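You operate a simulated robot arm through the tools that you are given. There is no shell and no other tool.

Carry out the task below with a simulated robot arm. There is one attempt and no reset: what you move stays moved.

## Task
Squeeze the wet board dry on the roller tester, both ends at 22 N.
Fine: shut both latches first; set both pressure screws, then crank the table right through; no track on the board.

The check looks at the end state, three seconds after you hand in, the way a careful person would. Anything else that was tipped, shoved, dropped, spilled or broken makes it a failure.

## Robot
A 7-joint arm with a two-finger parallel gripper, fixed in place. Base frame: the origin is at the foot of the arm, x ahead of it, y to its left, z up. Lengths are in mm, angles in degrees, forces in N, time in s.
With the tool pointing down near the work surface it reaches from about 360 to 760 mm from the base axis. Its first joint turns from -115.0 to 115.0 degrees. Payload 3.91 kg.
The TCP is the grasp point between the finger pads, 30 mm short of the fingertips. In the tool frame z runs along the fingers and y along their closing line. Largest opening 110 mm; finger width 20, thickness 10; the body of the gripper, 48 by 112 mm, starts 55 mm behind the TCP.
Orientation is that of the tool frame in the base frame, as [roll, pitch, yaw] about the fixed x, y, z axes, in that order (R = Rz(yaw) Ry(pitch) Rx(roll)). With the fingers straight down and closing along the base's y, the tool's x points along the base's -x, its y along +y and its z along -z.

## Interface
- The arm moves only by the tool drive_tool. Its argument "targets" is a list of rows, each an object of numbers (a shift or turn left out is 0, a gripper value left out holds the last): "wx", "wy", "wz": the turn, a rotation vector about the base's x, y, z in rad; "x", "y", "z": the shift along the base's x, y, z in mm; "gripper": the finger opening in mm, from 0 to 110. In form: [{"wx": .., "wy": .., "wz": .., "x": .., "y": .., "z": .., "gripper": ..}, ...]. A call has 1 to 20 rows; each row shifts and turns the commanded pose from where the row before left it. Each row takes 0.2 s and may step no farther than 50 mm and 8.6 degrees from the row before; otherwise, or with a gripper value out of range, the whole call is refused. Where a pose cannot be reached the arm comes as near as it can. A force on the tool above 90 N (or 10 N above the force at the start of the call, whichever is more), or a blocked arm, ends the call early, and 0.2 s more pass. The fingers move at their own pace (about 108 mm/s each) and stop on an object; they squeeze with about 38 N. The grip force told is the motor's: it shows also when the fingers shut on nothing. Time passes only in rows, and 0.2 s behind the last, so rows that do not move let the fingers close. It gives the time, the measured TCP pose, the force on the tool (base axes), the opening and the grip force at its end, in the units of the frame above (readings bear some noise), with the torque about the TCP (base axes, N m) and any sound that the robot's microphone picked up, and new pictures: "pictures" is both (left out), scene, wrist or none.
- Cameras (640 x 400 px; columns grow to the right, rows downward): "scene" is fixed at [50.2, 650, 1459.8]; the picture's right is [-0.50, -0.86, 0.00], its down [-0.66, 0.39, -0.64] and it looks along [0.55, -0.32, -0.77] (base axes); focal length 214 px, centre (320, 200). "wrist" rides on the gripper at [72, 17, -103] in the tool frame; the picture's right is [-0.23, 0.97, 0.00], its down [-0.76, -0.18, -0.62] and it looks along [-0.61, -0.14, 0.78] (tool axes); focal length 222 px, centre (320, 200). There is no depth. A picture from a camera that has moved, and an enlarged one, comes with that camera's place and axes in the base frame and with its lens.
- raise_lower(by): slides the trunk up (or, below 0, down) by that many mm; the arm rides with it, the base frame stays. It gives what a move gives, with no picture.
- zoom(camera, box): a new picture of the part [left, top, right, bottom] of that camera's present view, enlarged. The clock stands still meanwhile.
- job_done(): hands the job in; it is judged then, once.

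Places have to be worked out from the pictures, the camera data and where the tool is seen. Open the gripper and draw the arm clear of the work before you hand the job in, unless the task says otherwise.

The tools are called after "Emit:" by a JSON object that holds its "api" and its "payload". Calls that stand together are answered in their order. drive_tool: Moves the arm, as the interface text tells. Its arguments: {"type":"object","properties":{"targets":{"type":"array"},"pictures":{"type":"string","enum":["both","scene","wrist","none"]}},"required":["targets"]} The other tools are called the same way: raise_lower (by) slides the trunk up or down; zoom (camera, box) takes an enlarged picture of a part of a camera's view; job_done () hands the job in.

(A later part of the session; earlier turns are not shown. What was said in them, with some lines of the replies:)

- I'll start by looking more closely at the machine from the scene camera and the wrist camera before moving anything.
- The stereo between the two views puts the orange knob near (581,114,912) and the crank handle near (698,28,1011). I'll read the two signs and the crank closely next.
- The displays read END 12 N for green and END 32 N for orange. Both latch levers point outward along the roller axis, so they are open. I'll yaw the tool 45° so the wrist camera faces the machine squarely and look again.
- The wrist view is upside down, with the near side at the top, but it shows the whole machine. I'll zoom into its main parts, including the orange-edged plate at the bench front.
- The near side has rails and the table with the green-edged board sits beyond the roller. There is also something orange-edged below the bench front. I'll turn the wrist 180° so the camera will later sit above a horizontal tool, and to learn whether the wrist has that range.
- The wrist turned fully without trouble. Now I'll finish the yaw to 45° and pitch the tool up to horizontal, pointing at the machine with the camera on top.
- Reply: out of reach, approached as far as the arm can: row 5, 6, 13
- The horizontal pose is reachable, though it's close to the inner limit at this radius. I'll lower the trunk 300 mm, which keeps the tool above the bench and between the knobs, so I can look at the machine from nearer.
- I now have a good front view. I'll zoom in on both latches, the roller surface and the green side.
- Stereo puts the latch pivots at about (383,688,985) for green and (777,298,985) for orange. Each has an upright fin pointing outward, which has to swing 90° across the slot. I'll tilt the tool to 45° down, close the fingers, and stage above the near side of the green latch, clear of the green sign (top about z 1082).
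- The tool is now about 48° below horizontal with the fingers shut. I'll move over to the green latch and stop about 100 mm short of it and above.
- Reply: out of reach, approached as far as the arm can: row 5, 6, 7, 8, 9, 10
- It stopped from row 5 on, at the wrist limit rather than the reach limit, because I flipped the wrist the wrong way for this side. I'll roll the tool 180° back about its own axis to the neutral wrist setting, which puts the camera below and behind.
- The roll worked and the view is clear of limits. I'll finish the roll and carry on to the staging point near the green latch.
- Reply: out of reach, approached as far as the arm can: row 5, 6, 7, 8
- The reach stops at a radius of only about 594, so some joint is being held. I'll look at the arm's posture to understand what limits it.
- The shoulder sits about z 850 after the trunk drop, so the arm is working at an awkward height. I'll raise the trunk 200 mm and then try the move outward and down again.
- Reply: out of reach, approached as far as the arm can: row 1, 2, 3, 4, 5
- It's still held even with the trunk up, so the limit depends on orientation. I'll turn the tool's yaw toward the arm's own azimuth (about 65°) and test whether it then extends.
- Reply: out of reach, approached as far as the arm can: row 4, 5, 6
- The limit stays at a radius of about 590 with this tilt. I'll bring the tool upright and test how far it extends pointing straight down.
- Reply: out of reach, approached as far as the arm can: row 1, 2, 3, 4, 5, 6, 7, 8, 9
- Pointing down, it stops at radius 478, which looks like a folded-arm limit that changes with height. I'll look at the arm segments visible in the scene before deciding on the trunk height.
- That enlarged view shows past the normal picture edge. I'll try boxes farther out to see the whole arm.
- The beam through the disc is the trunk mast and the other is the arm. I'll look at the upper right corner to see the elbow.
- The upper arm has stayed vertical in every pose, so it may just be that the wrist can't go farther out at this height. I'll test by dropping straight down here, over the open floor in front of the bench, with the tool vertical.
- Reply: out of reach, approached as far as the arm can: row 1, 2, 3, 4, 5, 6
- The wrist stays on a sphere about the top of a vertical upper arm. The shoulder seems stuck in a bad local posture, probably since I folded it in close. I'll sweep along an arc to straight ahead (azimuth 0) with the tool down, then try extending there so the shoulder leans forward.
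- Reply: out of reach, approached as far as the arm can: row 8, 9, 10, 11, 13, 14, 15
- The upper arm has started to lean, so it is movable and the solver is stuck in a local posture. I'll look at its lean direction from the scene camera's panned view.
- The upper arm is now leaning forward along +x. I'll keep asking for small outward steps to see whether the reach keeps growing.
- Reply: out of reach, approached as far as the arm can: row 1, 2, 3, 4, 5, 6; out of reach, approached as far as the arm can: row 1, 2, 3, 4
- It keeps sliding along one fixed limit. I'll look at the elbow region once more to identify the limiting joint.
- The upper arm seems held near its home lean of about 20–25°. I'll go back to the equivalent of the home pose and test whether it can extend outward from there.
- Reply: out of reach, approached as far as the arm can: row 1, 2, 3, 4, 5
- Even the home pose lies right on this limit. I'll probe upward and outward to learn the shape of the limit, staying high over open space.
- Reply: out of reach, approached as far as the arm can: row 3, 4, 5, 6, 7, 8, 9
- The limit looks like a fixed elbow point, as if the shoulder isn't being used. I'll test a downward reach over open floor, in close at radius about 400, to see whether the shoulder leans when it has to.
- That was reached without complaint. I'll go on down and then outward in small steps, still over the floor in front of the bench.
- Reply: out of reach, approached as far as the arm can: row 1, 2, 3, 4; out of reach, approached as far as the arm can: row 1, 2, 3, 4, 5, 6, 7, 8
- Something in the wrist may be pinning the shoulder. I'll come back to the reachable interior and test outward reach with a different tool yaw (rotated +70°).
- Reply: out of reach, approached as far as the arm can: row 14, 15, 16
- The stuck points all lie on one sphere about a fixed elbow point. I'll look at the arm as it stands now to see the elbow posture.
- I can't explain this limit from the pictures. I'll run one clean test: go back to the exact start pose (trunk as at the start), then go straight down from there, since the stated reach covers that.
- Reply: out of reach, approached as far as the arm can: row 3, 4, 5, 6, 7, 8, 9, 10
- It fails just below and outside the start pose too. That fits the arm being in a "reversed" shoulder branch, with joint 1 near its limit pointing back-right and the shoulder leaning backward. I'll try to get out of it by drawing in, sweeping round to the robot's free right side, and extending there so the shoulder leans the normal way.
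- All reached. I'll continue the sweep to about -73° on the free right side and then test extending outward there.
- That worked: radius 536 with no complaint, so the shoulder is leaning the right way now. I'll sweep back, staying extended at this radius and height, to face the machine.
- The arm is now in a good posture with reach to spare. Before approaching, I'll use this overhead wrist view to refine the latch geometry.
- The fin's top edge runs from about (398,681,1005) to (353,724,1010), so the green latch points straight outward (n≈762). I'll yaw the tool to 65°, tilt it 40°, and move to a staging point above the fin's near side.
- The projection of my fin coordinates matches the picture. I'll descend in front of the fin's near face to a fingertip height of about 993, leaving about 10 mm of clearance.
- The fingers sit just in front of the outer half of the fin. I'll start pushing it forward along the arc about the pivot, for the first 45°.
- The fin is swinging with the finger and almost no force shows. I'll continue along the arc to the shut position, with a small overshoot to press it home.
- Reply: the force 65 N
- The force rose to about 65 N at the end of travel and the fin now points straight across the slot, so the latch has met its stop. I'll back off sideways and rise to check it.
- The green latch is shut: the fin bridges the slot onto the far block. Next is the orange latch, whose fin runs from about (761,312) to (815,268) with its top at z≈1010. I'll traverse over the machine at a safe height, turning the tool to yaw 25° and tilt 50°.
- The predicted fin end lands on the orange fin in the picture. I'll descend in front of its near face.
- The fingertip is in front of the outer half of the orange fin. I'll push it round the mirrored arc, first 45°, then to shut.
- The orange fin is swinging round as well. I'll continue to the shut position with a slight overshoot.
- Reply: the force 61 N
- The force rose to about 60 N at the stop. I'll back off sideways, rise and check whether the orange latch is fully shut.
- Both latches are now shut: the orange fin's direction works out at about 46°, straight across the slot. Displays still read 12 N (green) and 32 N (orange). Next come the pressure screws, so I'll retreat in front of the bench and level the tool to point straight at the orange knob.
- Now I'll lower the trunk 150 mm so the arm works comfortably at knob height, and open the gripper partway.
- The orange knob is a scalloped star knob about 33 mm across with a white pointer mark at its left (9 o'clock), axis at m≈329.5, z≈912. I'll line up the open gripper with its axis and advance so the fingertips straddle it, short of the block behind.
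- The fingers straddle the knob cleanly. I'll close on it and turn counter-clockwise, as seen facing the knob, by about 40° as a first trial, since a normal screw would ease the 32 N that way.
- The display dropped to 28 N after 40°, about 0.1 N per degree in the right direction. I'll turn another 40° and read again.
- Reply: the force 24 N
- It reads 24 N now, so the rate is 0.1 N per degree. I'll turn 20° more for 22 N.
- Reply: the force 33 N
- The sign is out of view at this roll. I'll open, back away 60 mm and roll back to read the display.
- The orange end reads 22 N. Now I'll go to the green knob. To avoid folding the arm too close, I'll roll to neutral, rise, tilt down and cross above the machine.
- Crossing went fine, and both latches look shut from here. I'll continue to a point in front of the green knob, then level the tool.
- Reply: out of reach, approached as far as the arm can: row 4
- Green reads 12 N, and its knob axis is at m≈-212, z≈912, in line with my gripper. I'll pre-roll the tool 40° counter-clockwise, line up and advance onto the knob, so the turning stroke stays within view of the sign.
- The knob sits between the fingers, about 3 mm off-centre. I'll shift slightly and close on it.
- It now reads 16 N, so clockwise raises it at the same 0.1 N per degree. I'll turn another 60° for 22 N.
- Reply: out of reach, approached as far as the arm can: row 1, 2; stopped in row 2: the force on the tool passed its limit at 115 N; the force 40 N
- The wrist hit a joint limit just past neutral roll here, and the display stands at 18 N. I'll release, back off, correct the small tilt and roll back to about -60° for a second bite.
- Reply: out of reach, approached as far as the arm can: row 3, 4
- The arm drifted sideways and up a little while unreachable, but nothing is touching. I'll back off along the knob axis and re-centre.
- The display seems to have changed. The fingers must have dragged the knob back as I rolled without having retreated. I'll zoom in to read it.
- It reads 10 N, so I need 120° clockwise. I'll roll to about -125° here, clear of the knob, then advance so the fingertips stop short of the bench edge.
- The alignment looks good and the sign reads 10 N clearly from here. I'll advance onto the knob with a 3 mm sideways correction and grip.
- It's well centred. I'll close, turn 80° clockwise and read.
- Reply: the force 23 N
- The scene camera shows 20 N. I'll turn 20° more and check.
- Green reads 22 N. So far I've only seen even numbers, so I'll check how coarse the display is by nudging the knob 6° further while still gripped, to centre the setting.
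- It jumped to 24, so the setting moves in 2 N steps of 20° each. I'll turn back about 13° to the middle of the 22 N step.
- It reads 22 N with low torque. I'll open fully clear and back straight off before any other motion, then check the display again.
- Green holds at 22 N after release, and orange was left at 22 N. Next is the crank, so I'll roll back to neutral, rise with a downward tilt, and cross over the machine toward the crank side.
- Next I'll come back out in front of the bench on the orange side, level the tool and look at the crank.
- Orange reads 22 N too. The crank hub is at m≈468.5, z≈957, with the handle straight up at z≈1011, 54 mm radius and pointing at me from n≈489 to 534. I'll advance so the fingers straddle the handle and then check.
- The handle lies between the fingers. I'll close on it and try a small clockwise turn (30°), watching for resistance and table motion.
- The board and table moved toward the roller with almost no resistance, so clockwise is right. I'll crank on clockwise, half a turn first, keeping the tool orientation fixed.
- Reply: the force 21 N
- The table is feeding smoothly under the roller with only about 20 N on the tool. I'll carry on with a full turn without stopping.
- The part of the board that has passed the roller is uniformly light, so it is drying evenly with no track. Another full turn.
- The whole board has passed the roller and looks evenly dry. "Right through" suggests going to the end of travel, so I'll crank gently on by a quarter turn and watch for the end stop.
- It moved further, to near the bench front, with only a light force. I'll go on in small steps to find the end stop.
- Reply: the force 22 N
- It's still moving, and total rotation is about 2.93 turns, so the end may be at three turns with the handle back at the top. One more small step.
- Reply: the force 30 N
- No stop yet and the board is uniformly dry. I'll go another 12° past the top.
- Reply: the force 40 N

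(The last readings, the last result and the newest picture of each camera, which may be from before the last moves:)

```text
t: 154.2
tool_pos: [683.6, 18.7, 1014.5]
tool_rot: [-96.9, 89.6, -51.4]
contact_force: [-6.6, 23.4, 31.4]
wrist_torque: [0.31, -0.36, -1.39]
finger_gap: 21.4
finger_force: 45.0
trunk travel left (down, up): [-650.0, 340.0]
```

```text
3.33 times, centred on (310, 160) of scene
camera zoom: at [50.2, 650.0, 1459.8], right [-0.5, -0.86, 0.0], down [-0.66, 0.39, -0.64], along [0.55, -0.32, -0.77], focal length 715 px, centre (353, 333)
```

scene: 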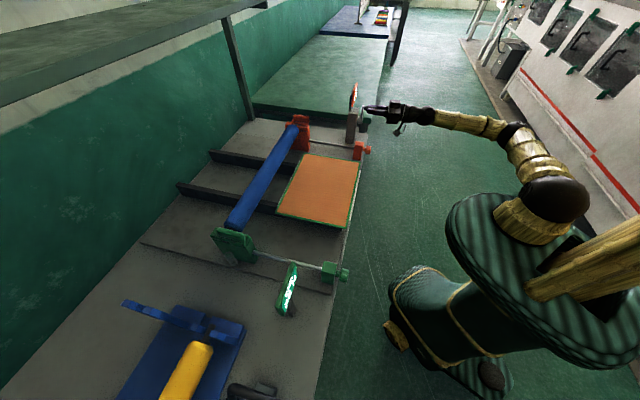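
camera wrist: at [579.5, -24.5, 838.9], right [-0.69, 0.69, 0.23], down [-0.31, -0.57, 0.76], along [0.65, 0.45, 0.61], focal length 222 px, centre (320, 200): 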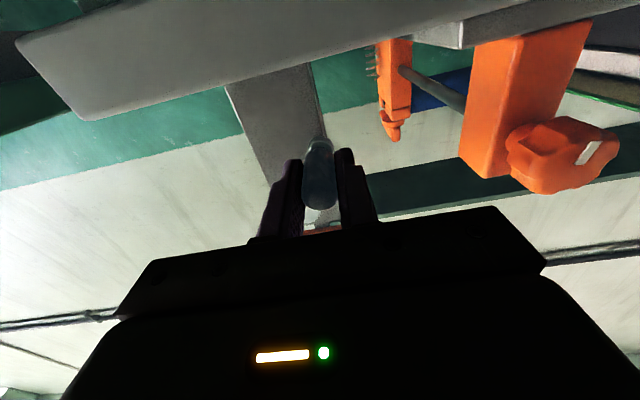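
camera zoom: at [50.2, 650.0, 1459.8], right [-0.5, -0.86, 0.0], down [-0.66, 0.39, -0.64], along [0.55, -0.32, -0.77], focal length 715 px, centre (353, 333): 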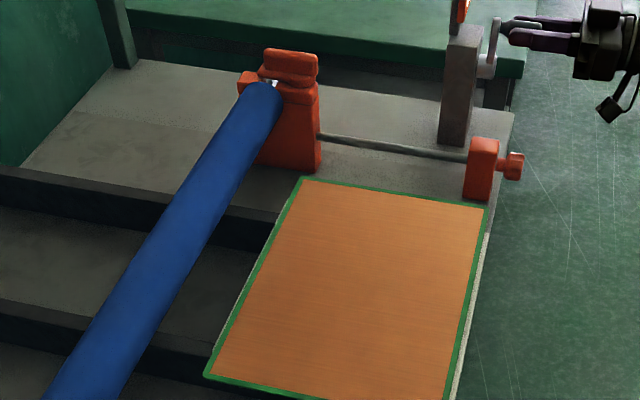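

The last step met resistance (about 21 N back) and the crank stopped at the top, so the table is at the end of its travel after three turns. I'll open, back straight away, and check everything.

Emit:
{"api": "drive_tool", "payload": {"targets": [{"x": -3, "y": 3, "z": -1}, {"gripper": 56}, {}, {"x": -25, "y": -25}, {"x": -25, "y": -25}, {"x": -25, "y": -25}, {"x": -20, "y": -20}, {}], "pictures": "both"}}

Emit:
{"api": "zoom", "payload": {"camera": "wrist", "box": [160, 0, 480, 200]}}

Emit:
{"api": "zoom", "payload": {"camera": "scene", "box": [270, 255, 318, 325]}}

Emit:
{"api": "zoom", "payload": {"camera": "scene", "box": [180, 90, 400, 270]}}

```text
t: 156.1
tool_pos: [590.1, -78.2, 1007.2]
tool_rot: [-164.2, 89.8, -119.0]
contact_force: [-0.3, -0.9, 0.4]
wrist_torque: [-0.01, -0.05, 0.0]
finger_gap: 56.1
finger_force: 0.0
trunk travel left (down, up): [-650.0, 340.0]
camera wrist: at [504.9, -139.8, 936.3], right [-0.69, 0.69, 0.23], down [-0.31, -0.56, 0.77], along [0.65, 0.46, 0.6], focal length 222 px, centre (320, 200)
```

scene: 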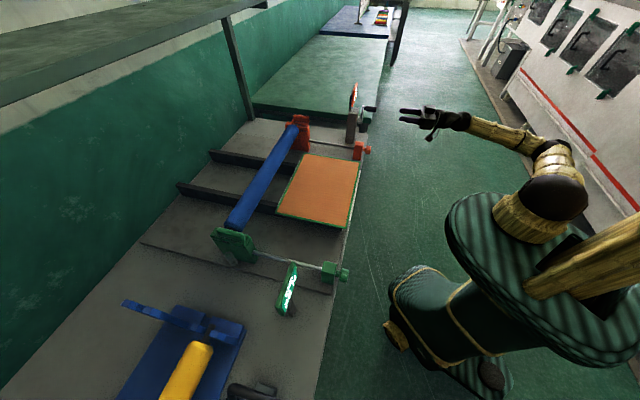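
wrist: 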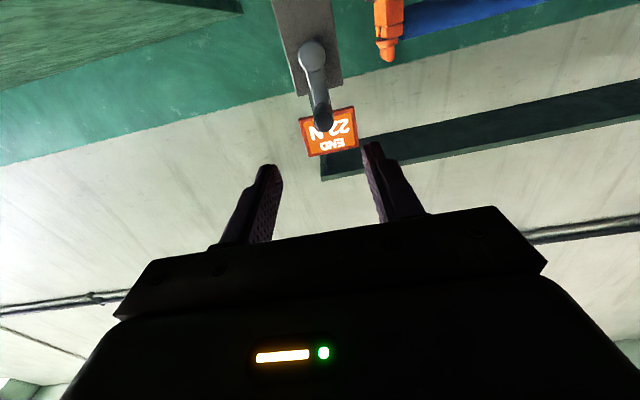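

```text
2.00 times, centred on (320, 100) of wrist
camera zoom: at [504.9, -139.8, 936.3], right [-0.69, 0.69, 0.23], down [-0.31, -0.56, 0.77], along [0.65, 0.46, 0.6], focal length 444 px, centre (320, 400)
```

zoom: 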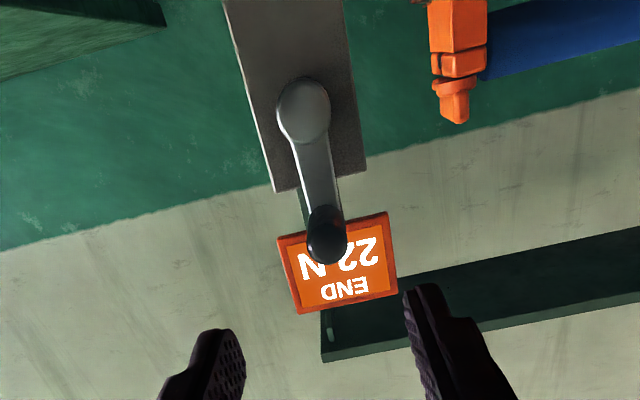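

```text
5.71 times, centred on (294, 290) of scene
camera zoom: at [50.2, 650.0, 1459.8], right [-0.5, -0.86, 0.0], down [-0.66, 0.39, -0.64], along [0.55, -0.32, -0.77], focal length 1226 px, centre (469, -314)
```

zoom: 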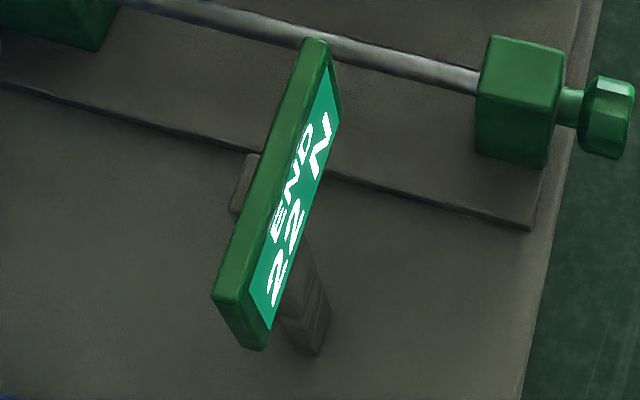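

```text
2.22 times, centred on (290, 180) of scene
camera zoom: at [50.2, 650.0, 1459.8], right [-0.5, -0.86, 0.0], down [-0.66, 0.39, -0.64], along [0.55, -0.32, -0.77], focal length 477 px, centre (387, 244)
```

zoom: 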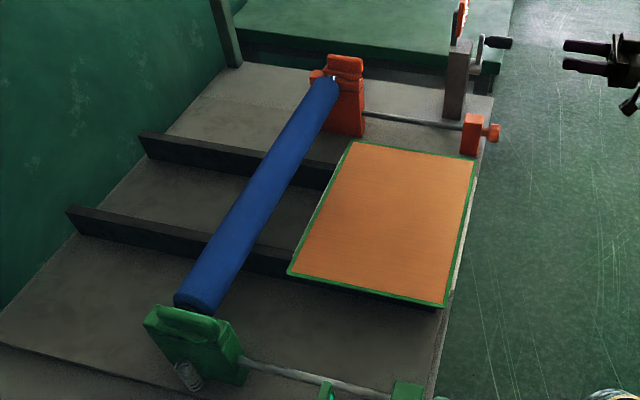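

Both displays read 22 N, both latches are shut, the table is at its end and the board is evenly dry with no track. I'll draw the arm up and clear with the gripper open, then take a final look.

Emit:
{"api": "drive_tool", "payload": {"targets": [{"z": 30, "gripper": 110}, {"z": 35, "x": -10, "y": -15}, {"z": 35, "x": -10, "y": -15}, {"z": 35, "x": -10, "y": -15}, {}, {}], "pictures": "both"}}

Emit:
{"api": "zoom", "payload": {"camera": "scene", "box": [160, 80, 420, 330]}}

```text
t: 157.4
tool_pos: [559.6, -121.5, 1144.6]
tool_rot: [-165.5, 89.7, -120.2]
contact_force: [0.1, 1.1, 0.0]
wrist_torque: [0.02, -0.01, 0.02]
finger_gap: 110.0
finger_force: 0.0
trunk travel left (down, up): [-650.0, 340.0]
camera wrist: at [474.8, -184.1, 1072.3], right [-0.69, 0.69, 0.23], down [-0.31, -0.56, 0.77], along [0.65, 0.46, 0.6], focal length 222 px, centre (320, 200)
```

scene: 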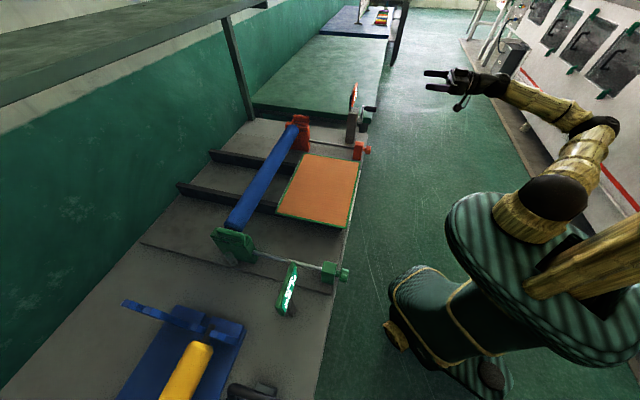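
wrist: 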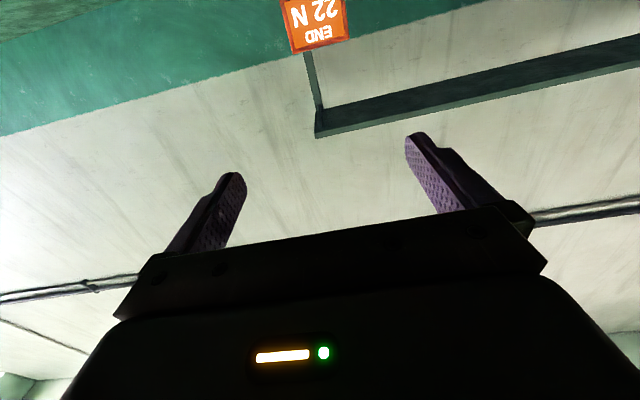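

```text
1.60 times, centred on (290, 205) of scene
camera zoom: at [50.2, 650.0, 1459.8], right [-0.5, -0.86, 0.0], down [-0.66, 0.39, -0.64], along [0.55, -0.32, -0.77], focal length 343 px, centre (368, 192)
```

zoom: 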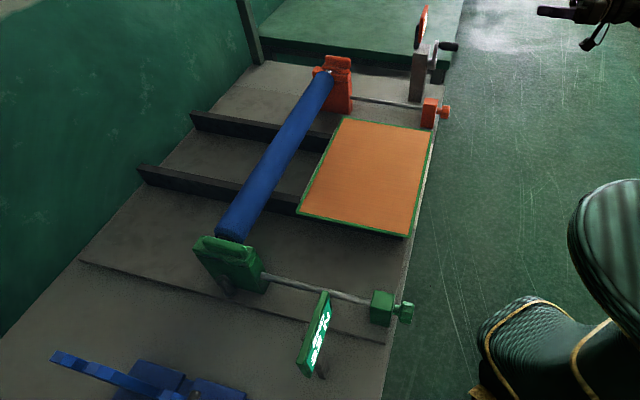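

The final view matches what I wanted: latches shut, 22 N at both ends, table all the way through, board evenly dry and untouched, and the arm clear with the gripper open. I'm handing it in.

Emit:
{"api": "job_done", "payload": {}}

```text
The job is handed in.
```

I ran the wet board through the roller tester with both ends at 22 N, and it came out evenly dry with no track on it. I've handed the job in but haven't had the result back.

- **Latches:** I shut both before touching the screws. Each fin now bridges its slot, and each one pushed against its stop at about 60 N.
- **Pressure:** Orange went from 32 N to 22 N and green from 12 N to 22 N. Both displays still read 22 N after the cranking. The reading moves in 2 N steps.
- **Green knob slip:** While I was setting the green screw, the fingers dragged the knob back to 10 N. I reset it before any cranking.
- **Table:** I cranked it clockwise for three full turns until it met resistance at the end of its travel. The whole board is past the roller.

The gripper is open, the arm is clear of the bench, and I saw nothing else moved or tipped.
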